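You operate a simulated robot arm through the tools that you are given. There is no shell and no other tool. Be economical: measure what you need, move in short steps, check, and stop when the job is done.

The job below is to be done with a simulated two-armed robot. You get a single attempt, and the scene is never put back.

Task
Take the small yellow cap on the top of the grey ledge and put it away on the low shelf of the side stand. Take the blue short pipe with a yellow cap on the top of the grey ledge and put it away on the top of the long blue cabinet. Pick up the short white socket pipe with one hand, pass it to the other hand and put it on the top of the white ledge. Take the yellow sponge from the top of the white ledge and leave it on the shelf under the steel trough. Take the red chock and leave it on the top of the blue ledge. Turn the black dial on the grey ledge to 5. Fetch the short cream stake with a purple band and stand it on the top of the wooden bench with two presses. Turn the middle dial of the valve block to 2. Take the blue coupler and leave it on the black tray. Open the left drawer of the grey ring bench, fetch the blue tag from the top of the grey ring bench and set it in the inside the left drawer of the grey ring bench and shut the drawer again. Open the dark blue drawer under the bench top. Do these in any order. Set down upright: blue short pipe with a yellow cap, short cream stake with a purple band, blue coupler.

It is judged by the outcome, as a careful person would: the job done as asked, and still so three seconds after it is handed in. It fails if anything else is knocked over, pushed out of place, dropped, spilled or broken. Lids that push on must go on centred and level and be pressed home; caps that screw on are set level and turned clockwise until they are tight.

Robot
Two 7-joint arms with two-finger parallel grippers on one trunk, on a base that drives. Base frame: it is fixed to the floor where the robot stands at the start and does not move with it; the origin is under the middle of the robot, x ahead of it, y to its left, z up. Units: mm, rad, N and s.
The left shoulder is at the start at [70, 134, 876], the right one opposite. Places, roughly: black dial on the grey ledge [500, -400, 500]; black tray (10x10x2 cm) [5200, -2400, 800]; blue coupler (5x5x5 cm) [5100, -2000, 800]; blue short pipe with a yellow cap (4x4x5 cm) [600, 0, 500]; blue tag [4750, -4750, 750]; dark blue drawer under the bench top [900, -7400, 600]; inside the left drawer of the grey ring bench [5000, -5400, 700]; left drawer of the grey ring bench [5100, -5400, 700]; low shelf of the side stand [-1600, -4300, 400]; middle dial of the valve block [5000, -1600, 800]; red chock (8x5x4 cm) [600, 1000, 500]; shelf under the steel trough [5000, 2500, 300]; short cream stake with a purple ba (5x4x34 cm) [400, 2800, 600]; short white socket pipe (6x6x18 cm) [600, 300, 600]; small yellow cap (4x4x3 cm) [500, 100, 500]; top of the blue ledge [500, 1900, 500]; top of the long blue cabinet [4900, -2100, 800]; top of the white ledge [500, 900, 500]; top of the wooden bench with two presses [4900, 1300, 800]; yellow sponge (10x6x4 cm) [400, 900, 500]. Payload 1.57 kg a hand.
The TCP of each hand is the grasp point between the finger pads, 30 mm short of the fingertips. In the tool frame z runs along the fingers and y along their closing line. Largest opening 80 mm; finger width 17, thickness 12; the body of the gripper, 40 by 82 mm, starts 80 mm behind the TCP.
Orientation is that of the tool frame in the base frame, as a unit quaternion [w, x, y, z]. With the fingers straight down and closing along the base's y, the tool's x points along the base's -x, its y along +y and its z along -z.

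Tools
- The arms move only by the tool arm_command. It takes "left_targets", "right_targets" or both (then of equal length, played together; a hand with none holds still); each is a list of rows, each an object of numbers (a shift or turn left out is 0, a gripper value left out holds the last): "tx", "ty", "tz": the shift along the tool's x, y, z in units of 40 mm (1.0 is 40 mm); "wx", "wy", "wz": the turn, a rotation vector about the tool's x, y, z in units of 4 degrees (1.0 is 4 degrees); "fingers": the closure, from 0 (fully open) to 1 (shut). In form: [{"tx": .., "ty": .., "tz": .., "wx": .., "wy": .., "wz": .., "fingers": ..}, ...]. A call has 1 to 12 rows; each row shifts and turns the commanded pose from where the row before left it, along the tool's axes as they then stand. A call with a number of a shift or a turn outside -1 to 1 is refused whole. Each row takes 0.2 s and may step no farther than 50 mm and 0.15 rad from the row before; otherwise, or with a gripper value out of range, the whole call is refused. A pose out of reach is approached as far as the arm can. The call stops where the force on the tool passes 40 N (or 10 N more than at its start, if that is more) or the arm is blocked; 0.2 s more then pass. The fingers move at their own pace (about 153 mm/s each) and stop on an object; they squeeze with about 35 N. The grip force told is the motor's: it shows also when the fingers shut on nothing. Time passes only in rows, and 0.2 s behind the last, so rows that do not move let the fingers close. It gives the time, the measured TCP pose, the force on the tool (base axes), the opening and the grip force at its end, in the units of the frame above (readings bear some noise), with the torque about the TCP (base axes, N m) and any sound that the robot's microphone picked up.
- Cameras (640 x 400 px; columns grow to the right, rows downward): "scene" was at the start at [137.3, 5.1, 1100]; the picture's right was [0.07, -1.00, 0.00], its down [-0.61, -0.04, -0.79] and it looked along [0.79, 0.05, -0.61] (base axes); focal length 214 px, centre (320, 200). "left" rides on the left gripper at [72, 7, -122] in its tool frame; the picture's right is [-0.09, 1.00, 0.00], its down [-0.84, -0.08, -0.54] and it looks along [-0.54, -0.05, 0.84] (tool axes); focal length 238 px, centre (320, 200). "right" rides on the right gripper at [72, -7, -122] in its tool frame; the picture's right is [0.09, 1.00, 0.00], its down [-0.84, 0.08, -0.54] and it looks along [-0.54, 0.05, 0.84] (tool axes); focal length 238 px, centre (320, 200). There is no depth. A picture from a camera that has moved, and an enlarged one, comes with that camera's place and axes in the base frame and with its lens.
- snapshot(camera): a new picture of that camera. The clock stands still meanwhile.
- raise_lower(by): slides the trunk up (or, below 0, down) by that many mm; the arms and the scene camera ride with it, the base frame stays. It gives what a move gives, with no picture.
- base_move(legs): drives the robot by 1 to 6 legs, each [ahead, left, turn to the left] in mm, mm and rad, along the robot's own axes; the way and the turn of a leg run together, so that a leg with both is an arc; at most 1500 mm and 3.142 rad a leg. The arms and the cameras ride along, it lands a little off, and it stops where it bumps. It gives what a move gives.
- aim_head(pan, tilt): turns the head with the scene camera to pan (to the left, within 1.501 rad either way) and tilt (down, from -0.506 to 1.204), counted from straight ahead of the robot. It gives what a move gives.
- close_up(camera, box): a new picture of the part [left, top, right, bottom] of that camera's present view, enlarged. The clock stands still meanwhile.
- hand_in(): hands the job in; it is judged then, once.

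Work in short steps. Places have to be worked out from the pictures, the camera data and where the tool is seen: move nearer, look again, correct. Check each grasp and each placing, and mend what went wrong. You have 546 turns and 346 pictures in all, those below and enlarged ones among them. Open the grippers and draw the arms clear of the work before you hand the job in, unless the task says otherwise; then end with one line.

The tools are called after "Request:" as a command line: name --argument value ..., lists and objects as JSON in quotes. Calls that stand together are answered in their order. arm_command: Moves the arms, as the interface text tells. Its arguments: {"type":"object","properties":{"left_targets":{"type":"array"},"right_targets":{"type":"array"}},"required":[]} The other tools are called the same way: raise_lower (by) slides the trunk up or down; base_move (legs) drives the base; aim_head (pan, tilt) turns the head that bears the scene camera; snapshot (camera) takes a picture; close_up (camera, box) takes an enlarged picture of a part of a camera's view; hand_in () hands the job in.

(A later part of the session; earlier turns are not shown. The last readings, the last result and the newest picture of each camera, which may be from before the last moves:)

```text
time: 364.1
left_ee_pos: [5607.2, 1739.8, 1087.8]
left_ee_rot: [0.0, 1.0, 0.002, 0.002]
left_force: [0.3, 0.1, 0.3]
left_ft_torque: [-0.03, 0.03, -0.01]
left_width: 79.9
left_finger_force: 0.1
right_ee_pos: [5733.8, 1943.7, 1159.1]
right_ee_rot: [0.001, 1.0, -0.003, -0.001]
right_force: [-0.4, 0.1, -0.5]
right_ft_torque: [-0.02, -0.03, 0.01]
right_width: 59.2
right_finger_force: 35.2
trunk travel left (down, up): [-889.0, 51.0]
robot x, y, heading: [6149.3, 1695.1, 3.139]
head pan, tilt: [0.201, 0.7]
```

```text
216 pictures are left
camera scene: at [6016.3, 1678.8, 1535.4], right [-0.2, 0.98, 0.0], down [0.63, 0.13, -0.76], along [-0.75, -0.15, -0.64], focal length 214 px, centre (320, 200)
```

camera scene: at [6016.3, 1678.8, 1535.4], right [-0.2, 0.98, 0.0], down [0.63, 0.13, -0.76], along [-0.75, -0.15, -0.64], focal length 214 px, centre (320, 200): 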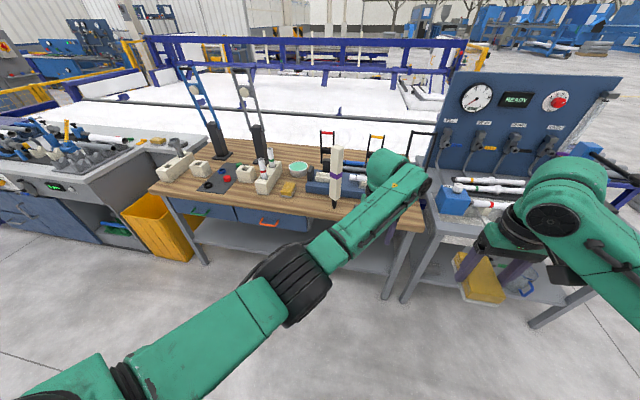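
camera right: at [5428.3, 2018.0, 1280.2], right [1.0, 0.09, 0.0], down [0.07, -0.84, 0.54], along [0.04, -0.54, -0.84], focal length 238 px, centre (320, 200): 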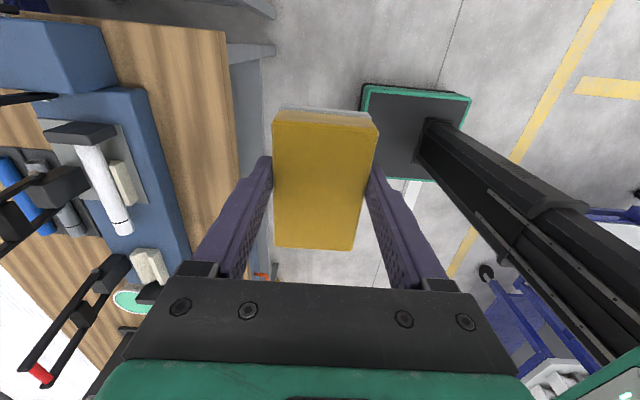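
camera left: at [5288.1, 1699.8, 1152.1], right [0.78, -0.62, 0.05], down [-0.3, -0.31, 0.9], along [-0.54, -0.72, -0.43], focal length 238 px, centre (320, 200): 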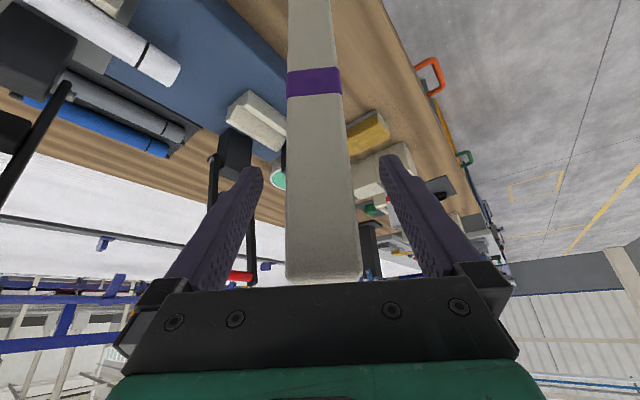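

I swing the left hand aside, drive right to the trough bench, and lower the trunk.

Request:
arm_command --left_targets '[{"ty": 0.9, "tx": 0.4}, {"ty": 0.9, "tx": 0.4}, {"ty": 0.9, "tx": 0.4}, {"ty": 0.9, "tx": 0.4}, {"ty": 0.9, "tx": 0.4}, {"ty": 0.9, "tx": 0.4}]'

Request:
base_move --legs '[[0, -620, 0]]'

Request:
raise_lower --by -640

Request:
aim_head --pan -0.1 --tilt 0.3

Request:
snapshot --camera "scene"

```text
time: 365.5
left_ee_pos: [5706.1, 1522.4, 1088.3]
left_ee_rot: [-0.002, 1.0, 0.002, 0.0]
left_force: [-0.3, -0.4, -0.3]
left_ft_torque: [-0.01, 0.0, 0.01]
left_width: 80.2
left_finger_force: 0.0
right_ee_pos: [5735.9, 1942.9, 1161.1]
right_ee_rot: [0.0, 1.0, -0.002, -0.001]
right_force: [-0.3, -1.6, 0.1]
right_ft_torque: [-0.01, 0.02, -0.03]
right_width: 58.8
right_finger_force: 35.1
trunk travel left (down, up): [-889.0, 51.0]
robot x, y, heading: [6148.7, 1697.7, 3.143]
head pan, tilt: [0.201, 0.7]
```

```text
time: 369.0
left_ee_pos: [5705.9, 2145.2, 1087.6]
left_ee_rot: [-0.001, 1.0, 0.004, 0.001]
left_force: [0.6, -0.1, -0.2]
left_ft_torque: [-0.01, 0.0, 0.0]
left_width: 80.1
left_finger_force: 0.0
right_ee_pos: [5735.3, 2565.9, 1159.8]
right_ee_rot: [-0.001, 1.0, -0.002, -0.001]
right_force: [0.5, -1.7, 0.1]
right_ft_torque: [0.02, 0.03, 0.03]
right_width: 59.0
right_finger_force: 34.7
trunk travel left (down, up): [-889.0, 51.0]
robot x, y, heading: [6149.8, 2320.2, -3.145]
head pan, tilt: [0.201, 0.7]
```

```text
refused: -640 is not a number from -400 to 400
```

```text
time: 369.9
left_ee_pos: [5706.3, 2145.6, 1088.8]
left_ee_rot: [-0.001, 1.0, 0.003, 0.001]
left_force: [0.2, 0.0, 1.0]
left_ft_torque: [-0.01, -0.02, -0.02]
left_width: 80.1
left_finger_force: 0.1
right_ee_pos: [5734.6, 2568.0, 1159.1]
right_ee_rot: [0.0, 1.0, -0.002, -0.001]
right_force: [0.7, 0.8, -0.6]
right_ft_torque: [-0.02, 0.02, 0.0]
right_width: 58.8
right_finger_force: 35.5
trunk travel left (down, up): [-889.0, 51.0]
robot x, y, heading: [6148.4, 2318.0, -3.141]
head pan, tilt: [-0.099, 0.3]
```

```text
215 pictures are left
camera scene: at [6007.2, 2329.0, 1571.4], right [0.1, 1.0, 0.0], down [0.3, -0.03, -0.95], along [-0.95, 0.09, -0.3], focal length 214 px, centre (320, 200)
```

scene: 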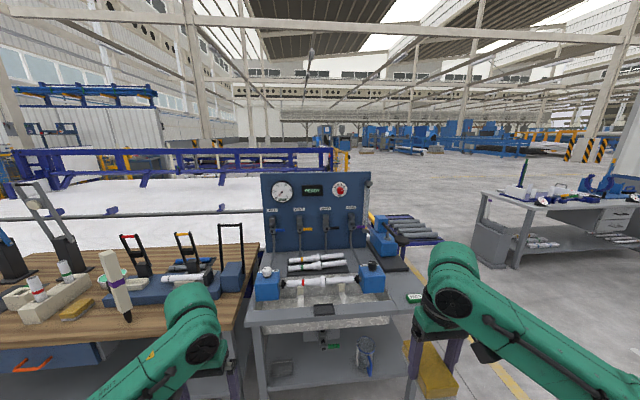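

The trunk step limit is 400; I lower in two steps and look under the bench.

Request:
raise_lower --by -400

Request:
raise_lower --by -250

Request:
snapshot --camera "scene"

Request:
snapshot --camera "right"

```text
time: 373.7
left_ee_pos: [5705.4, 2146.6, 688.1]
left_ee_rot: [0.0, 1.0, 0.004, 0.001]
left_force: [-0.1, 0.9, -0.5]
left_ft_torque: [0.02, -0.02, -0.01]
left_width: 80.1
left_finger_force: 0.1
right_ee_pos: [5734.5, 2567.7, 758.6]
right_ee_rot: [-0.001, 1.0, -0.001, -0.001]
right_force: [0.0, -1.0, -0.4]
right_ft_torque: [0.0, 0.0, -0.01]
right_width: 58.6
right_finger_force: 34.8
trunk travel left (down, up): [-489.0, 451.0]
robot x, y, heading: [6149.0, 2321.8, -3.143]
head pan, tilt: [-0.099, 0.3]
```

```text
time: 376.3
left_ee_pos: [5706.8, 2145.7, 438.4]
left_ee_rot: [-0.001, 1.0, 0.004, 0.001]
left_force: [-0.5, 0.4, 0.3]
left_ft_torque: [0.0, -0.01, -0.03]
left_width: 80.1
left_finger_force: 0.0
right_ee_pos: [5735.7, 2567.9, 510.8]
right_ee_rot: [-0.001, 1.0, -0.002, 0.0]
right_force: [0.6, 0.9, -0.6]
right_ft_torque: [0.03, 0.0, 0.02]
right_width: 58.7
right_finger_force: 35.8
trunk travel left (down, up): [-239.0, 701.0]
robot x, y, heading: [6148.8, 2318.9, -3.139]
head pan, tilt: [-0.099, 0.3]
```

```text
214 pictures are left
camera scene: at [6007.4, 2328.6, 921.5], right [0.1, 1.0, 0.0], down [0.29, -0.03, -0.96], along [-0.95, 0.09, -0.3], focal length 214 px, centre (320, 200)
```

scene: 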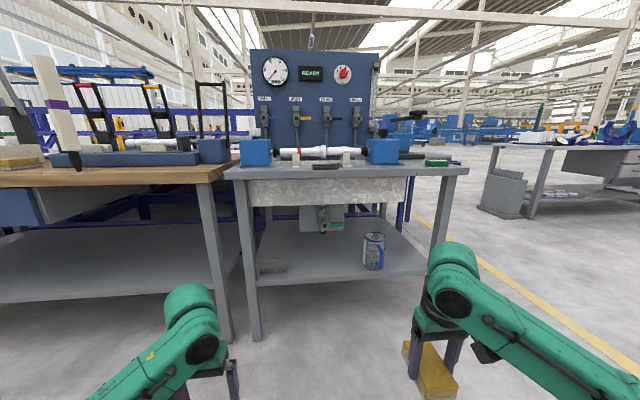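

```text
213 pictures are left
camera right: at [5806.0, 2574.3, 630.0], right [0.09, -1.0, 0.0], down [-0.84, -0.07, 0.54], along [-0.54, -0.05, -0.84], focal length 238 px, centre (320, 200)
```

right: 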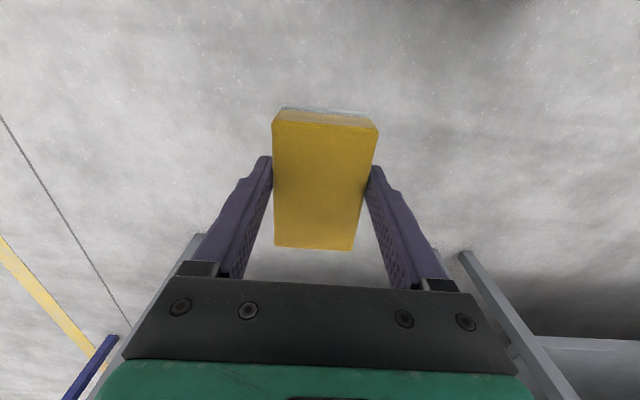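

I zoom under the bench to see the shelf and what hangs beneath the trough.

Request:
close_up --camera "scene" --box '[225, 150, 465, 310]'

```text
2.50 times, centred on (345, 230) of scene
camera zoom: at [6007.4, 2328.6, 921.5], right [0.1, 1.0, 0.0], down [0.29, -0.03, -0.96], along [-0.95, 0.09, -0.3], focal length 536 px, centre (258, 125)
```

zoom: 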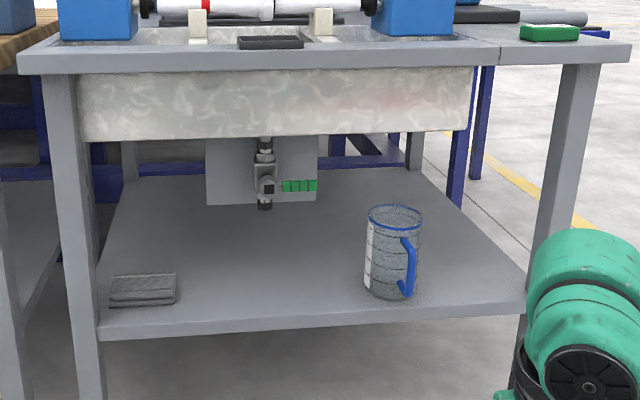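

A drain valve hangs at mid-depth; a spot at about (5155, 2490), between the grey pad and the mesh cup, is free. I tuck the left hand back, tilt the right hand 20°, and then drive in.

Request:
arm_command --left_targets '[{"tx": 0.86, "ty": 0.8}, {"tx": 0.86, "ty": 0.8}, {"tx": 0.86, "ty": 0.8}, {"tx": 0.86, "ty": 0.8}, {"tx": 0.86, "ty": 0.8}, {"tx": 0.86, "ty": 0.8}]' --right_targets '[{"wy": -1}, {"wy": -1}, {"wy": -1}, {"wy": -1}, {"wy": -1}, {}]'

Request:
snapshot --camera "scene"

```text
time: 377.7
left_ee_pos: [5889.6, 1936.2, 444.9]
left_ee_rot: [-0.002, 1.0, 0.003, 0.001]
left_force: [0.1, -0.3, 0.2]
left_ft_torque: [0.03, -0.02, 0.0]
left_width: 79.9
left_finger_force: 0.0
left hand out of reach, approached as far as the arm can: row 4, 5, 6
right_ee_pos: [5734.7, 2568.2, 509.8]
right_ee_rot: [0.0, 0.985, -0.002, -0.174]
right_force: [-0.2, -1.2, -0.2]
right_ft_torque: [0.01, 0.0, 0.0]
right_width: 59.0
right_finger_force: 34.9
trunk travel left (down, up): [-239.0, 701.0]
robot x, y, heading: [6150.0, 2324.4, 3.142]
head pan, tilt: [-0.099, 0.3]
```

```text
211 pictures are left
camera scene: at [6007.3, 2327.8, 921.5], right [0.1, 1.0, 0.0], down [0.29, -0.03, -0.96], along [-0.95, 0.1, -0.3], focal length 214 px, centre (320, 200)
```

scene: 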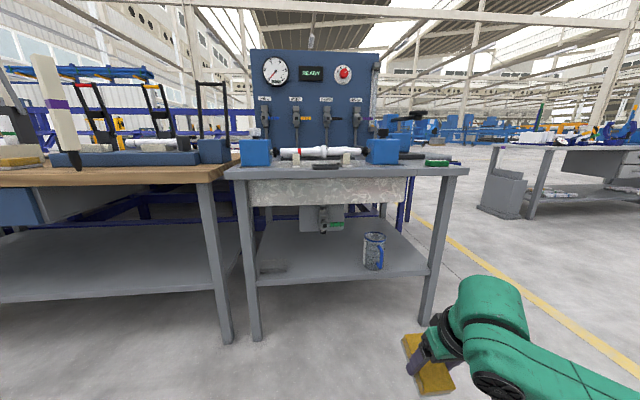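

I tilt a bit more (32°), lower the trunk, and drive part way in.

Request:
arm_command --right_targets '[{"wy": -1}, {"wy": -1}, {"wy": -1}]'

Request:
raise_lower --by -100

Request:
base_move --legs '[[0, 80, 0], [380, 0, 0]]'

Request:
snapshot --camera "scene"

Request:
snapshot --camera "right"

```text
time: 378.5
left_ee_pos: [5889.8, 1935.7, 446.4]
left_ee_rot: [-0.002, 1.0, 0.004, 0.002]
left_force: [-1.0, -0.1, 0.3]
left_ft_torque: [-0.02, 0.0, 0.01]
left_width: 80.2
left_finger_force: 0.1
right_ee_pos: [5721.4, 2557.8, 515.7]
right_ee_rot: [-0.001, 0.963, 0.026, -0.269]
right_force: [0.0, 0.1, -0.9]
right_ft_torque: [0.0, -0.05, 0.03]
right_width: 59.0
right_finger_force: 35.4
right hand out of reach, approached as far as the arm can: row 1, 2, 3
trunk travel left (down, up): [-239.0, 701.0]
robot x, y, heading: [6147.6, 2320.4, -3.143]
head pan, tilt: [-0.099, 0.3]
```

```text
time: 379.8
left_ee_pos: [5889.1, 1935.8, 345.1]
left_ee_rot: [-0.001, 1.0, 0.004, 0.002]
left_force: [0.6, -0.6, 0.5]
left_ft_torque: [0.01, 0.0, -0.02]
left_width: 80.0
left_finger_force: 0.1
right_ee_pos: [5719.6, 2556.8, 414.5]
right_ee_rot: [0.0, 0.963, 0.025, -0.269]
right_force: [0.2, 0.9, -0.2]
right_ft_torque: [0.0, -0.01, -0.01]
right_width: 58.9
right_finger_force: 35.0
trunk travel left (down, up): [-139.0, 801.0]
robot x, y, heading: [6154.2, 2318.5, -3.142]
head pan, tilt: [-0.099, 0.3]
```

```text
time: 382.9
left_ee_pos: [5513.5, 1850.2, 344.5]
left_ee_rot: [-0.001, 1.0, 0.009, 0.002]
left_force: [-0.1, -0.7, -1.5]
left_ft_torque: [0.01, 0.01, 0.03]
left_width: 80.0
left_finger_force: 0.0
right_ee_pos: [5340.1, 2471.6, 414.6]
right_ee_rot: [0.001, 0.962, 0.03, -0.27]
right_force: [0.4, 0.1, -0.1]
right_ft_torque: [0.02, -0.02, -0.02]
right_width: 58.9
right_finger_force: 35.2
trunk travel left (down, up): [-139.0, 801.0]
robot x, y, heading: [5773.0, 2236.4, -3.131]
head pan, tilt: [-0.099, 0.3]
```

```text
210 pictures are left
camera scene: at [5628.9, 2244.9, 821.5], right [0.09, 1.0, 0.0], down [0.29, -0.03, -0.96], along [-0.95, 0.09, -0.3], focal length 214 px, centre (320, 200)
```

scene: 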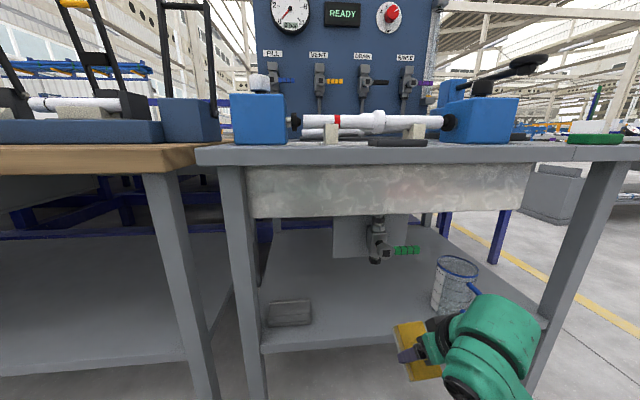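

```text
209 pictures are left
camera right: at [5462.6, 2484.5, 480.6], right [0.14, -0.99, -0.06], down [-0.43, -0.12, 0.9], along [-0.89, -0.1, -0.44], focal length 238 px, centre (320, 200)
```

right: 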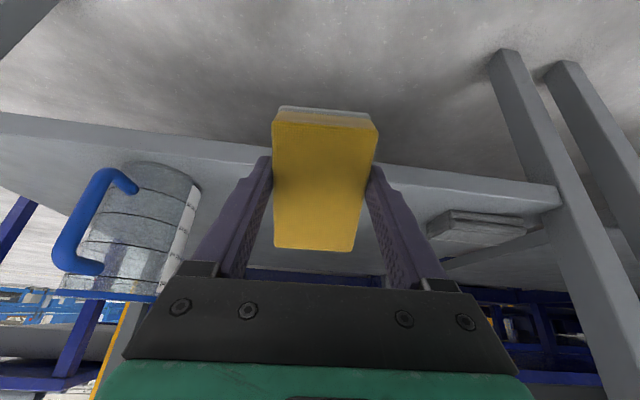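

Everything is clear: dome well below the trough, cup and pad to the sides. I advance: 80 mm by base, 120 mm by arm.

Request:
base_move --legs '[[80, 0, 0]]'

Request:
arm_command --right_targets '[{"tx": -0.857, "tz": 0.515}, {"tx": -0.857, "tz": 0.515}, {"tx": -0.857, "tz": 0.515}]'

Request:
snapshot --camera "scene"

Request:
snapshot --camera "right"

```text
time: 383.9
left_ee_pos: [5433.0, 1849.9, 344.1]
left_ee_rot: [-0.001, 1.0, 0.007, 0.003]
left_force: [0.3, -0.1, -0.6]
left_ft_torque: [0.03, -0.01, 0.01]
left_width: 79.9
left_finger_force: 0.0
right_ee_pos: [5258.7, 2470.6, 414.8]
right_ee_rot: [0.001, 0.962, 0.03, -0.27]
right_force: [-0.2, -0.2, -0.1]
right_ft_torque: [0.04, -0.02, 0.02]
right_width: 58.7
right_finger_force: 35.5
trunk travel left (down, up): [-139.0, 801.0]
robot x, y, heading: [5694.9, 2236.3, -3.133]
head pan, tilt: [-0.099, 0.3]
```

```text
time: 384.7
left_ee_pos: [5434.4, 1852.5, 345.9]
left_ee_rot: [-0.002, 1.0, 0.004, -0.002]
left_force: [0.4, 0.3, -0.7]
left_ft_torque: [0.02, 0.0, 0.01]
left_width: 79.8
left_finger_force: 0.1
right_ee_pos: [5165.2, 2468.5, 424.3]
right_ee_rot: [-0.005, 0.96, 0.032, -0.277]
right_force: [-0.1, 0.9, 0.7]
right_ft_torque: [0.0, -0.05, -0.03]
right_width: 59.2
right_finger_force: 34.8
trunk travel left (down, up): [-139.0, 801.0]
robot x, y, heading: [5691.8, 2236.0, -3.143]
head pan, tilt: [-0.099, 0.3]
stopped in row 3 (right hand): the force on the tool passed its limit (the readings are from after the stop); the commanded pose is now the measured one
```

```text
208 pictures are left
camera scene: at [5557.1, 2245.2, 822.8], right [0.1, 1.0, 0.0], down [0.29, -0.03, -0.96], along [-0.95, 0.09, -0.29], focal length 214 px, centre (320, 200)
```

scene: 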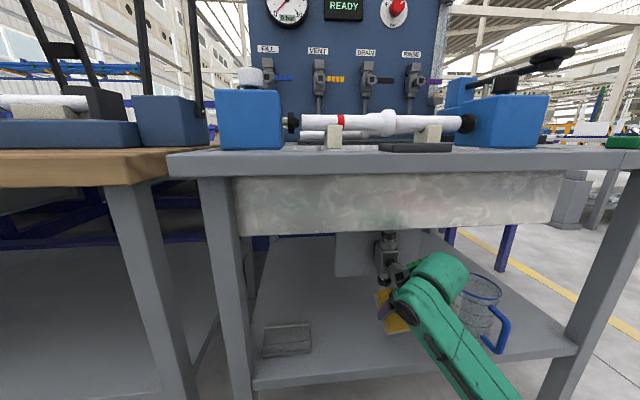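

```text
207 pictures are left
camera right: at [5290.7, 2480.3, 487.8], right [0.13, -0.99, -0.08], down [-0.41, -0.13, 0.9], along [-0.9, -0.09, -0.42], focal length 238 px, centre (320, 200)
```

right: 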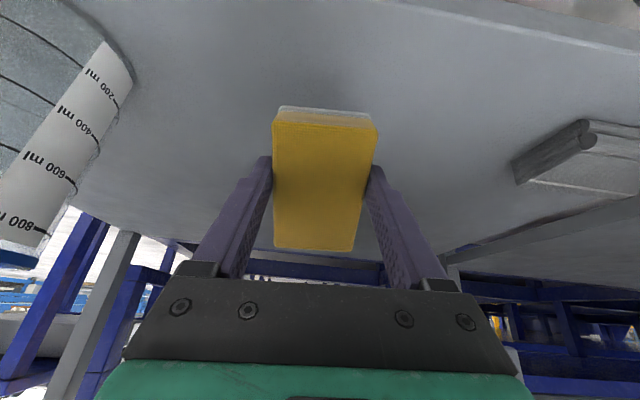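

Something touched; I zoom to see what.

Request:
close_up --camera "scene" --box '[330, 220, 540, 370]'

```text
2.67 times, centred on (435, 295) of scene
camera zoom: at [5557.1, 2245.2, 822.8], right [0.1, 1.0, 0.0], down [0.29, -0.03, -0.96], along [-0.95, 0.09, -0.29], focal length 572 px, centre (13, -53)
```

zoom: 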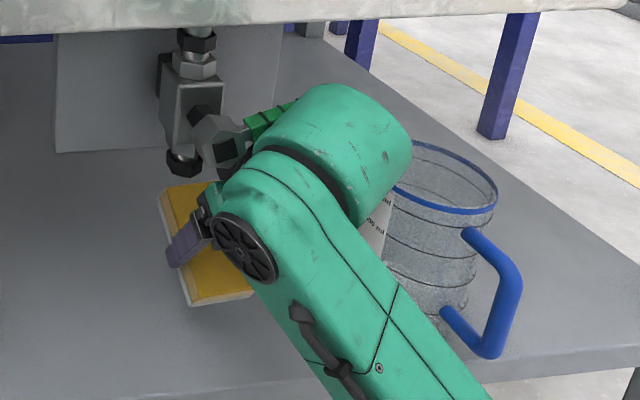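

The gripper is right under the drain valve. I back off 15 mm and go down, away from it.

Request:
arm_command --right_targets '[{"tx": 0.34, "tz": -0.2}, {"tx": 0.34, "tz": 0.57}, {"tx": 0.34, "tz": 0.57}]'

Request:
close_up --camera "scene" --box '[330, 220, 540, 370]'

Request:
snapshot --camera "right"

```text
time: 385.5
left_ee_pos: [5432.0, 1851.4, 345.3]
left_ee_rot: [-0.001, 1.0, 0.005, 0.0]
left_force: [0.9, 1.2, -0.6]
left_ft_torque: [-0.01, 0.06, -0.01]
left_width: 80.2
left_finger_force: 0.1
right_ee_pos: [5172.4, 2468.8, 382.7]
right_ee_rot: [-0.005, 0.956, 0.029, -0.291]
right_force: [2.6, -1.1, 21.0]
right_ft_torque: [-0.47, -0.41, 0.04]
right_width: 59.0
right_finger_force: 35.1
trunk travel left (down, up): [-139.0, 801.0]
robot x, y, heading: [5688.3, 2237.6, -3.139]
head pan, tilt: [-0.099, 0.3]
stopped in row 3 (right hand): the force on the tool passed its limit (the readings are from after the stop); the commanded pose is now the measured one
```

```text
2.67 times, centred on (435, 295) of scene
camera zoom: at [5551.8, 2244.0, 822.3], right [0.1, 1.0, 0.0], down [0.29, -0.03, -0.96], along [-0.95, 0.09, -0.29], focal length 572 px, centre (13, -53)
```

zoom: 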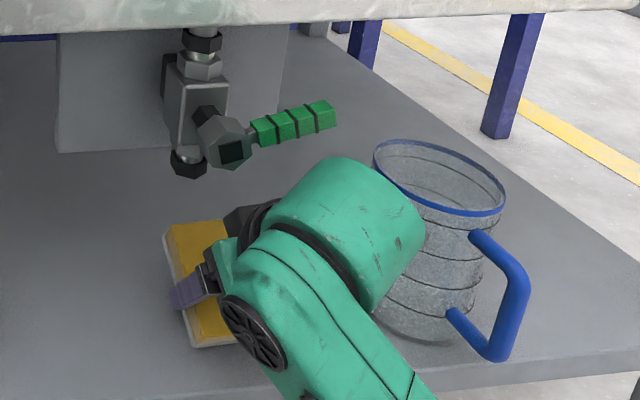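

```text
204 pictures are left
camera right: at [5299.0, 2481.9, 442.8], right [0.13, -0.99, -0.08], down [-0.39, -0.12, 0.91], along [-0.91, -0.09, -0.4], focal length 238 px, centre (320, 200)
```

right: 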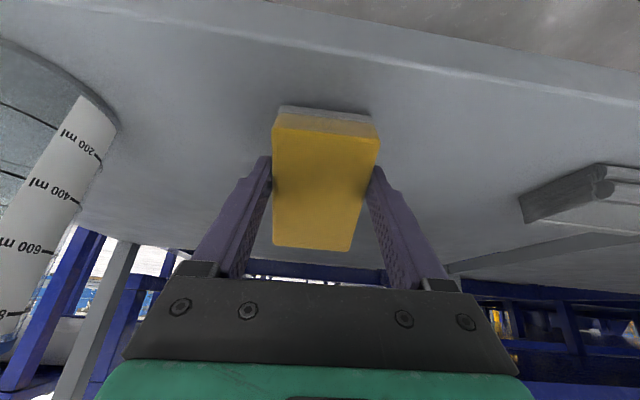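

The sponge's lower edge rests on the shelf (about 38 mm inside its front edge). I ease up slightly and release.

Request:
arm_command --right_targets '[{"tx": -0.03, "tz": -0.05}, {"fingers": 0}, {"fingers": 0}, {"fingers": 0}, {}]'

Request:
snapshot --camera "right"

```text
time: 386.7
left_ee_pos: [5433.8, 1853.5, 344.5]
left_ee_rot: [-0.001, 1.0, 0.006, 0.002]
left_force: [-0.1, 0.8, -0.5]
left_ft_torque: [-0.02, 0.02, 0.01]
left_width: 80.1
left_finger_force: 0.2
right_ee_pos: [5173.1, 2469.9, 379.2]
right_ee_rot: [-0.004, 0.958, 0.029, -0.285]
right_force: [0.8, -0.3, 0.5]
right_ft_torque: [0.04, 0.0, 0.0]
right_width: 80.0
right_finger_force: 0.0
trunk travel left (down, up): [-139.0, 801.0]
robot x, y, heading: [5688.7, 2239.3, -3.14]
head pan, tilt: [-0.099, 0.3]
```

```text
203 pictures are left
camera right: at [5297.6, 2482.0, 441.1], right [0.13, -0.99, -0.08], down [-0.4, -0.12, 0.91], along [-0.91, -0.09, -0.41], focal length 238 px, centre (320, 200)
```

right: 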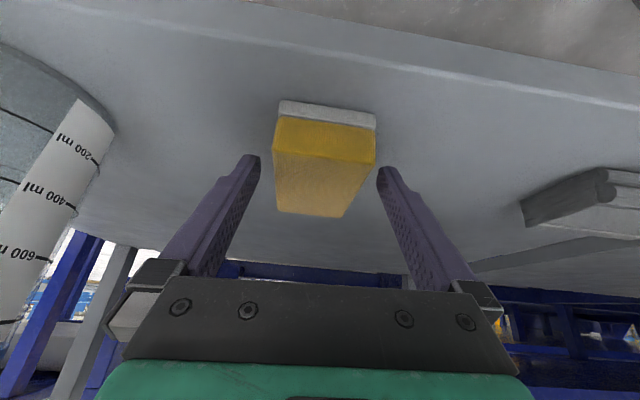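

The sponge lies flat on the shelf. I withdraw the hand and back the robot out.

Request:
arm_command --right_targets '[{"tx": 0.7, "tz": -0.6}, {"tx": 0.84, "tz": -0.54}, {"tx": 0.84, "tz": -0.54}]'

Request:
base_move --legs '[[-400, 0, 0]]'

Request:
snapshot --camera "scene"

```text
time: 387.5
left_ee_pos: [5432.3, 1851.9, 345.5]
left_ee_rot: [-0.001, 1.0, 0.004, 0.001]
left_force: [0.0, 0.8, 0.0]
left_ft_torque: [0.01, 0.01, -0.02]
left_width: 79.8
left_finger_force: 0.0
right_ee_pos: [5274.2, 2476.5, 380.5]
right_ee_rot: [-0.005, 0.958, 0.03, -0.284]
right_force: [0.9, -0.1, -0.8]
right_ft_torque: [-0.03, 0.01, 0.03]
right_width: 80.1
right_finger_force: 0.0
right hand out of reach, approached as far as the arm can: row 3
trunk travel left (down, up): [-139.0, 801.0]
robot x, y, heading: [5691.1, 2237.1, -3.133]
head pan, tilt: [-0.099, 0.3]
```

```text
time: 390.0
left_ee_pos: [5831.3, 1852.5, 344.6]
left_ee_rot: [-0.001, 1.0, 0.006, 0.002]
left_force: [0.4, -0.1, 1.0]
left_ft_torque: [-0.01, 0.0, 0.02]
left_width: 80.2
left_finger_force: 0.0
right_ee_pos: [5670.6, 2477.2, 379.7]
right_ee_rot: [-0.004, 0.958, 0.03, -0.285]
right_force: [-0.1, -0.5, -0.2]
right_ft_torque: [0.02, -0.01, -0.02]
right_width: 80.0
right_finger_force: 0.0
trunk travel left (down, up): [-139.0, 801.0]
robot x, y, heading: [6090.5, 2240.4, -3.142]
head pan, tilt: [-0.099, 0.3]
```

```text
202 pictures are left
camera scene: at [5947.5, 2246.4, 821.5], right [0.09, 1.0, 0.0], down [0.29, -0.03, -0.96], along [-0.95, 0.09, -0.3], focal length 214 px, centre (320, 200)
```

scene: 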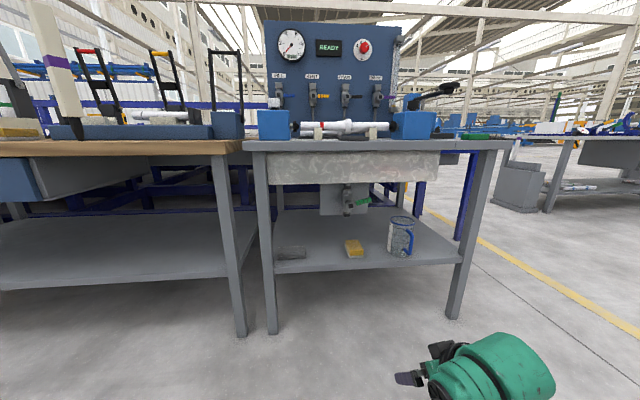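

Sponge placed. I check that the drain valve lever is unchanged, and the stake.

Request:
close_up --camera "scene" --box '[290, 170, 440, 270]'

Request:
close_up --camera "scene" --box '[0, 0, 150, 150]'

```text
4.00 times, centred on (365, 220) of scene
camera zoom: at [5947.5, 2246.4, 821.5], right [0.09, 1.0, 0.0], down [0.29, -0.03, -0.96], along [-0.95, 0.09, -0.3], focal length 858 px, centre (140, 120)
```

zoom: 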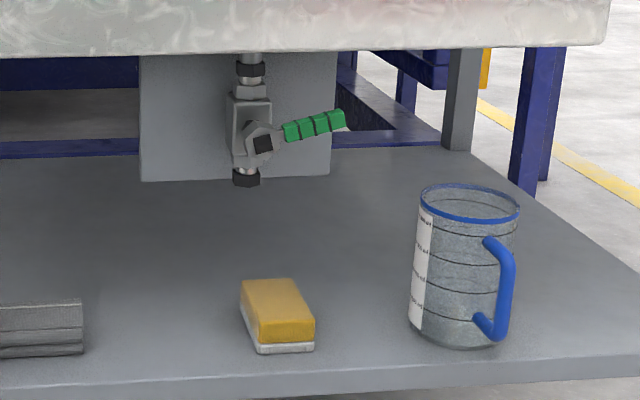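

```text
2.67 times, centred on (75, 75) of scene
camera zoom: at [5947.5, 2246.4, 821.5], right [0.09, 1.0, 0.0], down [0.29, -0.03, -0.96], along [-0.95, 0.09, -0.3], focal length 572 px, centre (973, 533)
```

zoom: 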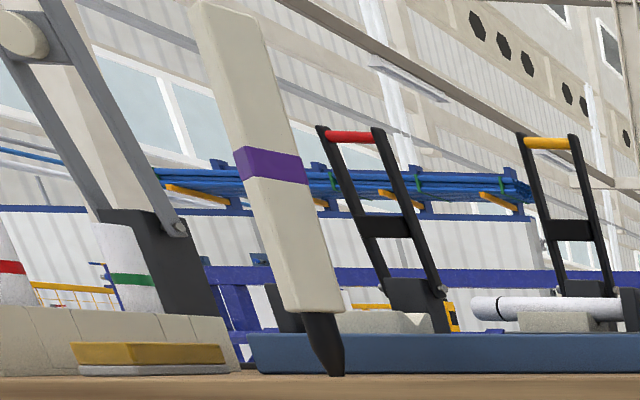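

My brush lifted the drain-valve lever by about 15° (it was level before). I should set it back: lever hub at (5221, 2427, 567), end near (5219, 2505, 588). I'll bring the right hand level, fingers pointing forward, to press the lever's end down. First reposition in free space.

Request:
raise_lower --by 85

Request:
arm_command --right_targets '[{"tx": -0.84, "tz": 0.545, "fingers": 1}, {"tx": -0.84, "tz": 0.545}, {"tx": -0.84, "tz": 0.545}, {"tx": -0.545, "tz": -0.84}, {"tx": -0.545, "tz": -0.84}, {"tx": -0.545, "tz": -0.84}]'

Request:
arm_command --right_targets '[{"wy": -1}, {"wy": -1}, {"wy": -1}, {"wy": -1}, {"wy": -1}, {"wy": -1}, {"wy": -1}, {"wy": -1}, {"wy": -1}, {"wy": -1}, {"wy": -1}, {"wy": -1}]'

Request:
snapshot --camera "scene"

```text
time: 391.2
left_ee_pos: [5830.5, 1852.5, 430.1]
left_ee_rot: [-0.001, 1.0, 0.006, 0.002]
left_force: [-0.2, 0.2, -0.3]
left_ft_torque: [0.02, -0.01, 0.01]
left_width: 79.9
left_finger_force: 0.0
right_ee_pos: [5671.3, 2477.3, 465.7]
right_ee_rot: [-0.004, 0.958, 0.03, -0.285]
right_force: [1.2, 0.6, -0.5]
right_ft_torque: [0.01, -0.01, -0.05]
right_width: 79.8
right_finger_force: 0.0
trunk travel left (down, up): [-224.0, 716.0]
robot x, y, heading: [6089.2, 2237.3, -3.137]
head pan, tilt: [-0.099, 0.3]
```

```text
time: 392.6
left_ee_pos: [5830.5, 1852.0, 430.2]
left_ee_rot: [-0.002, 1.0, 0.006, 0.002]
left_force: [-0.4, 0.3, 0.5]
left_ft_torque: [0.03, 0.01, 0.01]
left_width: 80.1
left_finger_force: 0.1
right_ee_pos: [5550.5, 2468.2, 587.2]
right_ee_rot: [-0.004, 0.958, 0.03, -0.285]
right_force: [-0.4, -0.6, 1.1]
right_ft_torque: [0.03, -0.01, 0.02]
right_width: 0.2
right_finger_force: 21.4
trunk travel left (down, up): [-224.0, 716.0]
robot x, y, heading: [6090.2, 2237.6, -3.137]
head pan, tilt: [-0.099, 0.3]
```

```text
time: 395.2
left_ee_pos: [5829.9, 1853.4, 428.2]
left_ee_rot: [-0.001, 1.0, 0.006, 0.001]
left_force: [-0.7, 1.0, -0.4]
left_ft_torque: [0.03, -0.01, -0.03]
left_width: 80.0
left_finger_force: 0.2
right_ee_pos: [5552.9, 2467.7, 586.0]
right_ee_rot: [0.008, 0.759, 0.03, -0.65]
right_force: [-0.6, -0.1, 0.0]
right_ft_torque: [0.0, 0.0, -0.02]
right_width: 0.0
right_finger_force: 20.7
trunk travel left (down, up): [-224.0, 716.0]
robot x, y, heading: [6085.9, 2238.2, -3.132]
head pan, tilt: [-0.099, 0.3]
```

```text
199 pictures are left
camera scene: at [5947.5, 2246.4, 906.5], right [0.09, 1.0, 0.0], down [0.29, -0.03, -0.96], along [-0.95, 0.09, -0.3], focal length 214 px, centre (320, 200)
```

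scene: 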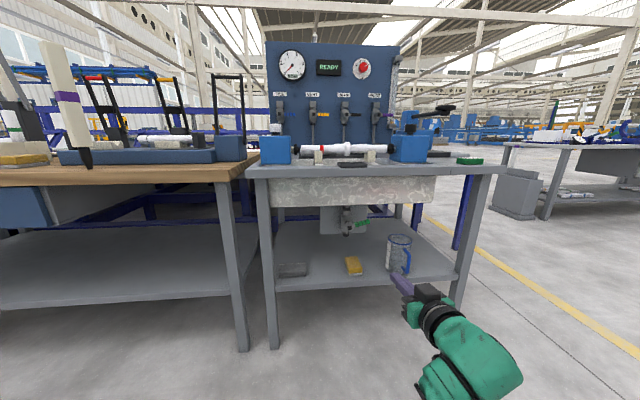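

Hand is nearly level now. I raise to z≈620, shift to y≈2486 and drive in part way.

Request:
raise_lower --by 36

Request:
arm_command --right_targets '[{"ty": -0.45}, {}]'

Request:
base_move --legs '[[220, 0, 0]]'

Request:
snapshot --camera "right"

Request:
close_up --camera "scene" --box '[280, 180, 480, 330]'

```text
time: 396.0
left_ee_pos: [5831.7, 1852.9, 466.5]
left_ee_rot: [-0.001, 1.0, 0.006, 0.002]
left_force: [-0.4, 0.4, -0.5]
left_ft_torque: [0.01, -0.01, -0.01]
left_width: 80.0
left_finger_force: 0.0
right_ee_pos: [5553.0, 2467.1, 621.1]
right_ee_rot: [0.009, 0.759, 0.03, -0.65]
right_force: [0.4, 0.1, -0.3]
right_ft_torque: [-0.01, -0.04, -0.01]
right_width: 0.1
right_finger_force: 21.7
trunk travel left (down, up): [-260.0, 680.0]
robot x, y, heading: [6086.7, 2237.4, -3.136]
head pan, tilt: [-0.099, 0.3]
```

```text
time: 396.6
left_ee_pos: [5831.5, 1852.7, 465.5]
left_ee_rot: [-0.002, 1.0, 0.006, 0.002]
left_force: [-0.2, -0.1, 0.8]
left_ft_torque: [0.02, -0.01, -0.02]
left_width: 80.1
left_finger_force: 0.1
right_ee_pos: [5552.0, 2487.8, 620.2]
right_ee_rot: [0.009, 0.759, 0.03, -0.65]
right_force: [-0.9, -1.4, 0.6]
right_ft_torque: [0.03, 0.03, 0.03]
right_width: 0.0
right_finger_force: 20.9
trunk travel left (down, up): [-260.0, 680.0]
robot x, y, heading: [6088.2, 2240.1, -3.138]
head pan, tilt: [-0.099, 0.3]
```

```text
time: 398.3
left_ee_pos: [5610.3, 1851.0, 466.7]
left_ee_rot: [-0.001, 1.0, 0.004, 0.002]
left_force: [0.4, -0.8, 0.1]
left_ft_torque: [0.01, -0.01, 0.0]
left_width: 80.4
left_finger_force: 0.1
right_ee_pos: [5333.5, 2486.8, 619.8]
right_ee_rot: [0.009, 0.759, 0.029, -0.65]
right_force: [0.7, 0.3, -0.2]
right_ft_torque: [-0.02, 0.0, -0.02]
right_width: 0.0
right_finger_force: 21.3
trunk travel left (down, up): [-260.0, 680.0]
robot x, y, heading: [5870.0, 2239.1, -3.142]
head pan, tilt: [-0.099, 0.3]
```

```text
198 pictures are left
camera right: at [5462.5, 2502.1, 567.0], right [0.07, -0.99, -0.12], down [0.41, -0.08, 0.91], along [-0.91, -0.11, 0.4], focal length 238 px, centre (320, 200)
```

right: 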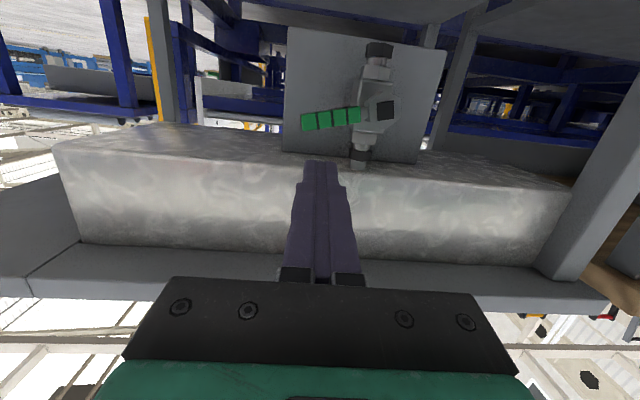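

```text
2.67 times, centred on (380, 255) of scene
camera zoom: at [5726.8, 2245.8, 942.4], right [0.1, 1.0, 0.0], down [0.29, -0.03, -0.96], along [-0.95, 0.09, -0.3], focal length 572 px, centre (160, 53)
```

zoom: 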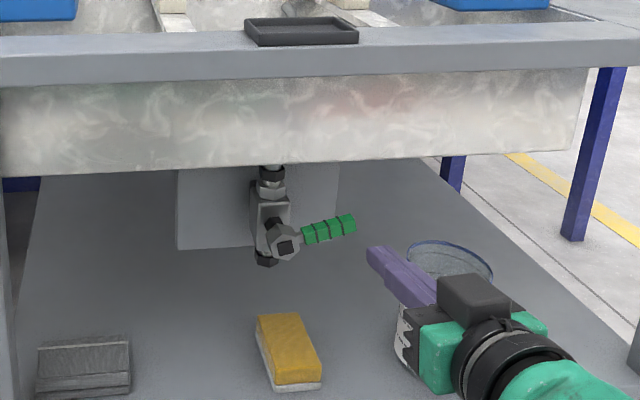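

The trough bottom is lower than I thought (≈620), so there's only a narrow gap above the lever. Better: roll the hand 90° so the thin fingers open vertically, straddle the lever end, and close around the level height. I roll the hand here, in front of the trough.

Request:
arm_command --right_targets '[{"wz": -1}, {"wz": -1}, {"wz": -1}, {"wz": -1}, {"wz": -1}, {"wz": -1}, {"wz": -1}, {"wz": -1}, {"wz": -1}, {"wz": -1}, {"wz": -1}, {"wz": -1}]'

Request:
arm_command --right_targets '[{"wz": -1}, {"wz": -1}, {"wz": -1}, {"wz": -1}, {"wz": -1}, {"wz": -1}, {"wz": -1}, {"wz": -1}, {"wz": -1}, {"wz": -1}, {"wz": -0.5}, {"fingers": 0.225}]'

Request:
snapshot --camera "right"

Request:
close_up --camera "scene" --box '[280, 180, 480, 330]'

```text
time: 400.9
left_ee_pos: [5610.6, 1852.2, 465.8]
left_ee_rot: [-0.002, 1.0, 0.005, 0.002]
left_force: [0.3, 0.3, -0.2]
left_ft_torque: [-0.01, 0.01, -0.01]
left_width: 80.0
left_finger_force: 0.0
right_ee_pos: [5332.4, 2486.5, 620.2]
right_ee_rot: [-0.258, 0.682, 0.335, -0.597]
right_force: [0.2, 0.4, 0.2]
right_ft_torque: [0.0, 0.0, 0.01]
right_width: 0.2
right_finger_force: 21.3
trunk travel left (down, up): [-260.0, 680.0]
robot x, y, heading: [5865.7, 2237.9, -3.141]
head pan, tilt: [-0.099, 0.3]
```

```text
time: 403.5
left_ee_pos: [5610.5, 1852.8, 465.2]
left_ee_rot: [-0.002, 1.0, 0.005, 0.002]
left_force: [0.7, -0.2, -0.1]
left_ft_torque: [-0.03, 0.02, 0.0]
left_width: 80.3
left_finger_force: 0.1
right_ee_pos: [5331.9, 2486.1, 620.2]
right_ee_rot: [-0.454, 0.516, 0.558, -0.465]
right_force: [0.1, 0.4, 0.1]
right_ft_torque: [0.01, 0.01, 0.0]
right_width: 62.0
right_finger_force: 0.0
trunk travel left (down, up): [-260.0, 680.0]
robot x, y, heading: [5869.8, 2238.0, -3.138]
head pan, tilt: [-0.099, 0.3]
```

```text
196 pictures are left
camera right: at [5447.3, 2564.6, 646.5], right [0.15, 0.13, -0.98], down [0.59, -0.81, -0.01], along [-0.79, -0.58, -0.19], focal length 238 px, centre (320, 200)
```

right: 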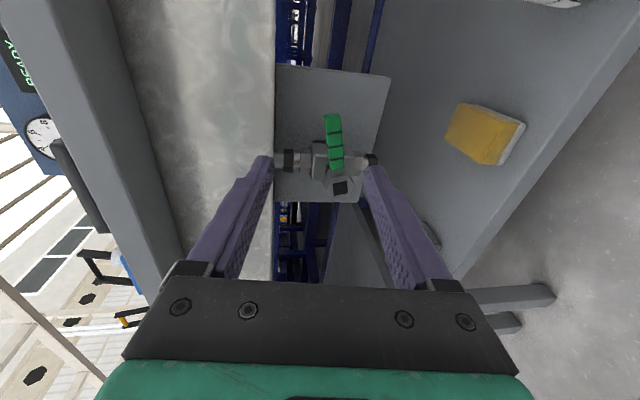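

```text
2.67 times, centred on (380, 255) of scene
camera zoom: at [5727.1, 2245.8, 942.5], right [0.1, 1.0, 0.0], down [0.29, -0.03, -0.96], along [-0.95, 0.09, -0.3], focal length 572 px, centre (160, 53)
```

zoom: 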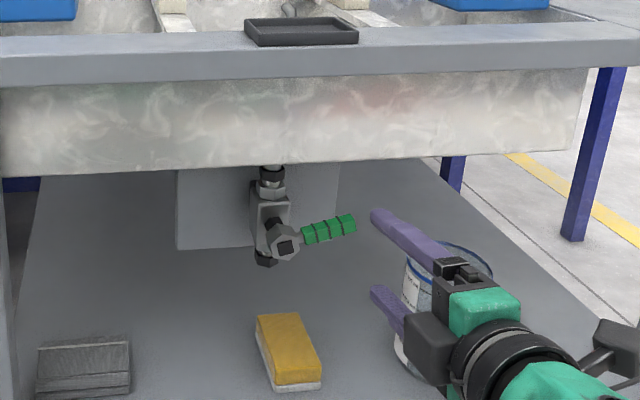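

The view puts the trough bottom at z≈646, so there's room. I open a bit wider, lower so the fingers straddle the lever, and advance.

Request:
arm_command --right_targets '[{"fingers": 0.1}, {}]'

Request:
raise_lower --by -48

Request:
arm_command --right_targets '[{"tz": 0.92, "ty": -0.145}, {"tz": 0.92, "ty": -0.145}]'

Request:
snapshot --camera "right"

```text
time: 404.1
left_ee_pos: [5609.3, 1852.8, 466.0]
left_ee_rot: [-0.001, 1.0, 0.004, 0.001]
left_force: [-0.2, 0.2, -0.3]
left_ft_torque: [0.06, 0.01, 0.01]
left_width: 80.3
left_finger_force: 0.2
right_ee_pos: [5332.4, 2486.7, 620.1]
right_ee_rot: [-0.455, 0.517, 0.557, -0.465]
right_force: [-0.2, -0.4, 0.5]
right_ft_torque: [-0.02, 0.03, -0.02]
right_width: 71.9
right_finger_force: 0.2
trunk travel left (down, up): [-260.0, 680.0]
robot x, y, heading: [5869.6, 2239.0, -3.143]
head pan, tilt: [-0.099, 0.3]
```

```text
time: 405.0
left_ee_pos: [5608.7, 1852.6, 418.1]
left_ee_rot: [-0.001, 1.0, 0.004, 0.002]
left_force: [-0.2, -0.3, 0.1]
left_ft_torque: [0.01, 0.01, 0.0]
left_width: 80.1
left_finger_force: 0.0
right_ee_pos: [5332.9, 2486.8, 572.4]
right_ee_rot: [-0.454, 0.516, 0.558, -0.465]
right_force: [-0.7, -0.2, 0.6]
right_ft_torque: [-0.03, -0.01, -0.01]
right_width: 72.3
right_finger_force: 0.0
trunk travel left (down, up): [-212.0, 728.0]
robot x, y, heading: [5868.9, 2237.0, -3.137]
head pan, tilt: [-0.099, 0.3]
```

```text
time: 405.6
left_ee_pos: [5609.3, 1852.4, 418.1]
left_ee_rot: [-0.001, 1.0, 0.004, 0.002]
left_force: [-0.7, -0.5, 0.4]
left_ft_torque: [0.02, 0.0, 0.0]
left_width: 80.0
left_finger_force: 0.1
right_ee_pos: [5258.7, 2482.6, 572.1]
right_ee_rot: [-0.454, 0.517, 0.558, -0.464]
right_force: [-0.1, 0.2, 0.3]
right_ft_torque: [0.03, 0.02, 0.03]
right_width: 72.0
right_finger_force: 0.1
trunk travel left (down, up): [-212.0, 728.0]
robot x, y, heading: [5867.9, 2235.9, -3.14]
head pan, tilt: [-0.099, 0.3]
```

```text
194 pictures are left
camera right: at [5372.7, 2560.7, 598.2], right [0.15, 0.13, -0.98], down [0.59, -0.81, -0.01], along [-0.79, -0.58, -0.19], focal length 238 px, centre (320, 200)
```

right: 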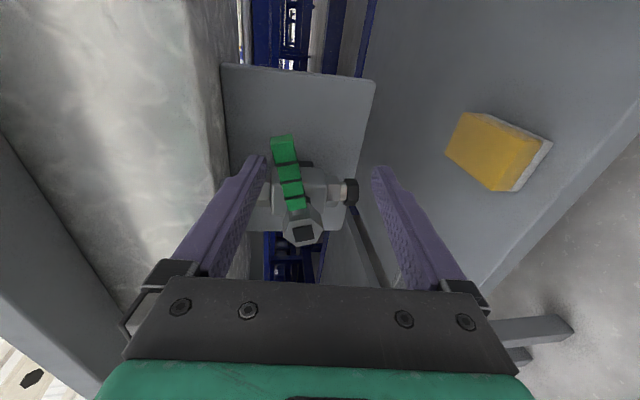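

The lever is between the fingers. One more step in, then close gently by closing the gripper.

Request:
arm_command --right_targets '[{"tz": 0.85, "ty": -0.135}]'

Request:
snapshot --camera "right"

```text
time: 406.0
left_ee_pos: [5610.1, 1851.7, 417.5]
left_ee_rot: [-0.001, 1.0, 0.005, 0.001]
left_force: [0.3, -0.6, -0.2]
left_ft_torque: [-0.03, 0.0, 0.0]
left_width: 80.2
left_finger_force: 0.1
right_ee_pos: [5224.4, 2480.3, 571.3]
right_ee_rot: [-0.455, 0.516, 0.557, -0.465]
right_force: [-0.6, 0.2, -0.7]
right_ft_torque: [0.04, -0.03, -0.01]
right_width: 72.1
right_finger_force: 0.1
trunk travel left (down, up): [-212.0, 728.0]
robot x, y, heading: [5868.4, 2238.8, -3.137]
head pan, tilt: [-0.099, 0.3]
```

```text
193 pictures are left
camera right: at [5339.0, 2558.3, 597.3], right [0.15, 0.13, -0.98], down [0.59, -0.81, -0.01], along [-0.79, -0.58, -0.19], focal length 238 px, centre (320, 200)
```

right: 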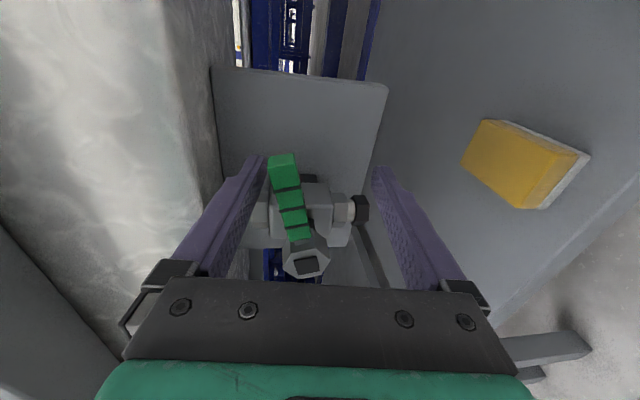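

Close step by step.

Request:
arm_command --right_targets '[{"fingers": 0.3}, {"fingers": 0.5}, {"fingers": 0.6}, {"fingers": 0.7}, {"fingers": 0.8}, {}]'

Request:
snapshot --camera "right"

```text
time: 407.4
left_ee_pos: [5608.9, 1852.0, 418.2]
left_ee_rot: [-0.001, 1.0, 0.004, 0.002]
left_force: [-0.8, -0.9, 0.1]
left_ft_torque: [0.0, -0.01, -0.01]
left_width: 80.0
left_finger_force: 0.0
right_ee_pos: [5225.5, 2480.5, 572.5]
right_ee_rot: [-0.455, 0.516, 0.557, -0.465]
right_force: [-3.2, 0.3, 5.6]
right_ft_torque: [-0.08, -0.01, 0.04]
right_width: 21.6
right_finger_force: 3.2
trunk travel left (down, up): [-212.0, 728.0]
robot x, y, heading: [5869.5, 2237.3, -3.145]
head pan, tilt: [-0.099, 0.3]
```

```text
192 pictures are left
camera right: at [5339.6, 2558.4, 598.3], right [0.15, 0.13, -0.98], down [0.59, -0.81, -0.02], along [-0.79, -0.58, -0.19], focal length 238 px, centre (320, 200)
```

right: 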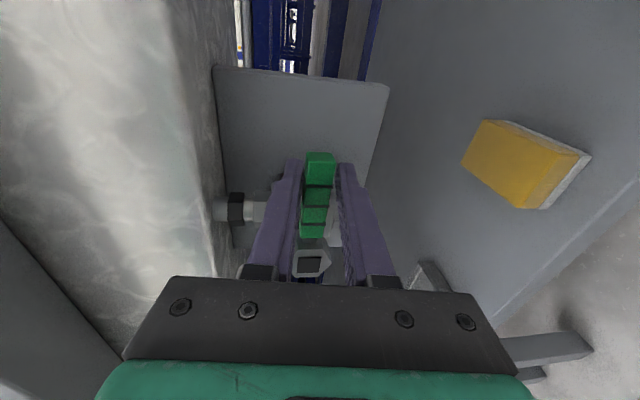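

The lever looks level again. I open and withdraw straight back, then check.

Request:
arm_command --right_targets '[{"fingers": 0.1}, {"fingers": 0.1}, {}, {"tz": -0.92, "ty": 0.145}, {"tz": -0.92, "ty": 0.145}, {"tz": -0.92, "ty": 0.145}]'

Request:
base_move --legs '[[-230, 0, 0]]'

Request:
close_up --camera "scene" --box '[290, 180, 440, 280]'

```text
time: 408.8
left_ee_pos: [5609.7, 1852.4, 417.4]
left_ee_rot: [-0.001, 1.0, 0.006, 0.002]
left_force: [0.0, 0.6, 0.3]
left_ft_torque: [0.01, 0.01, 0.02]
left_width: 80.0
left_finger_force: 0.1
right_ee_pos: [5336.6, 2486.6, 571.1]
right_ee_rot: [-0.454, 0.516, 0.557, -0.465]
right_force: [-0.4, 0.1, 0.3]
right_ft_torque: [-0.01, -0.04, 0.03]
right_width: 72.1
right_finger_force: 0.1
trunk travel left (down, up): [-212.0, 728.0]
robot x, y, heading: [5865.8, 2239.5, -3.14]
head pan, tilt: [-0.099, 0.3]
```

```text
time: 410.5
left_ee_pos: [5831.4, 1854.2, 417.4]
left_ee_rot: [0.0, 1.0, 0.001, 0.001]
left_force: [0.0, -0.5, 0.1]
left_ft_torque: [-0.04, -0.02, -0.02]
left_width: 79.9
left_finger_force: 0.1
right_ee_pos: [5562.7, 2490.6, 570.5]
right_ee_rot: [-0.456, 0.518, 0.556, -0.464]
right_force: [-0.6, -0.4, 0.2]
right_ft_torque: [0.0, 0.0, 0.0]
right_width: 72.3
right_finger_force: 0.1
trunk travel left (down, up): [-212.0, 728.0]
robot x, y, heading: [6095.4, 2238.3, 3.138]
head pan, tilt: [-0.099, 0.3]
```

```text
4.00 times, centred on (365, 230) of scene
camera zoom: at [5951.7, 2246.7, 894.5], right [0.1, 0.99, 0.0], down [0.29, -0.03, -0.96], along [-0.95, 0.1, -0.3], focal length 858 px, centre (140, 80)
```

zoom: 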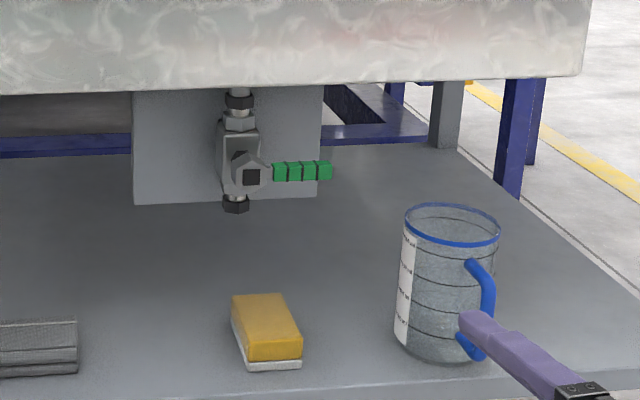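

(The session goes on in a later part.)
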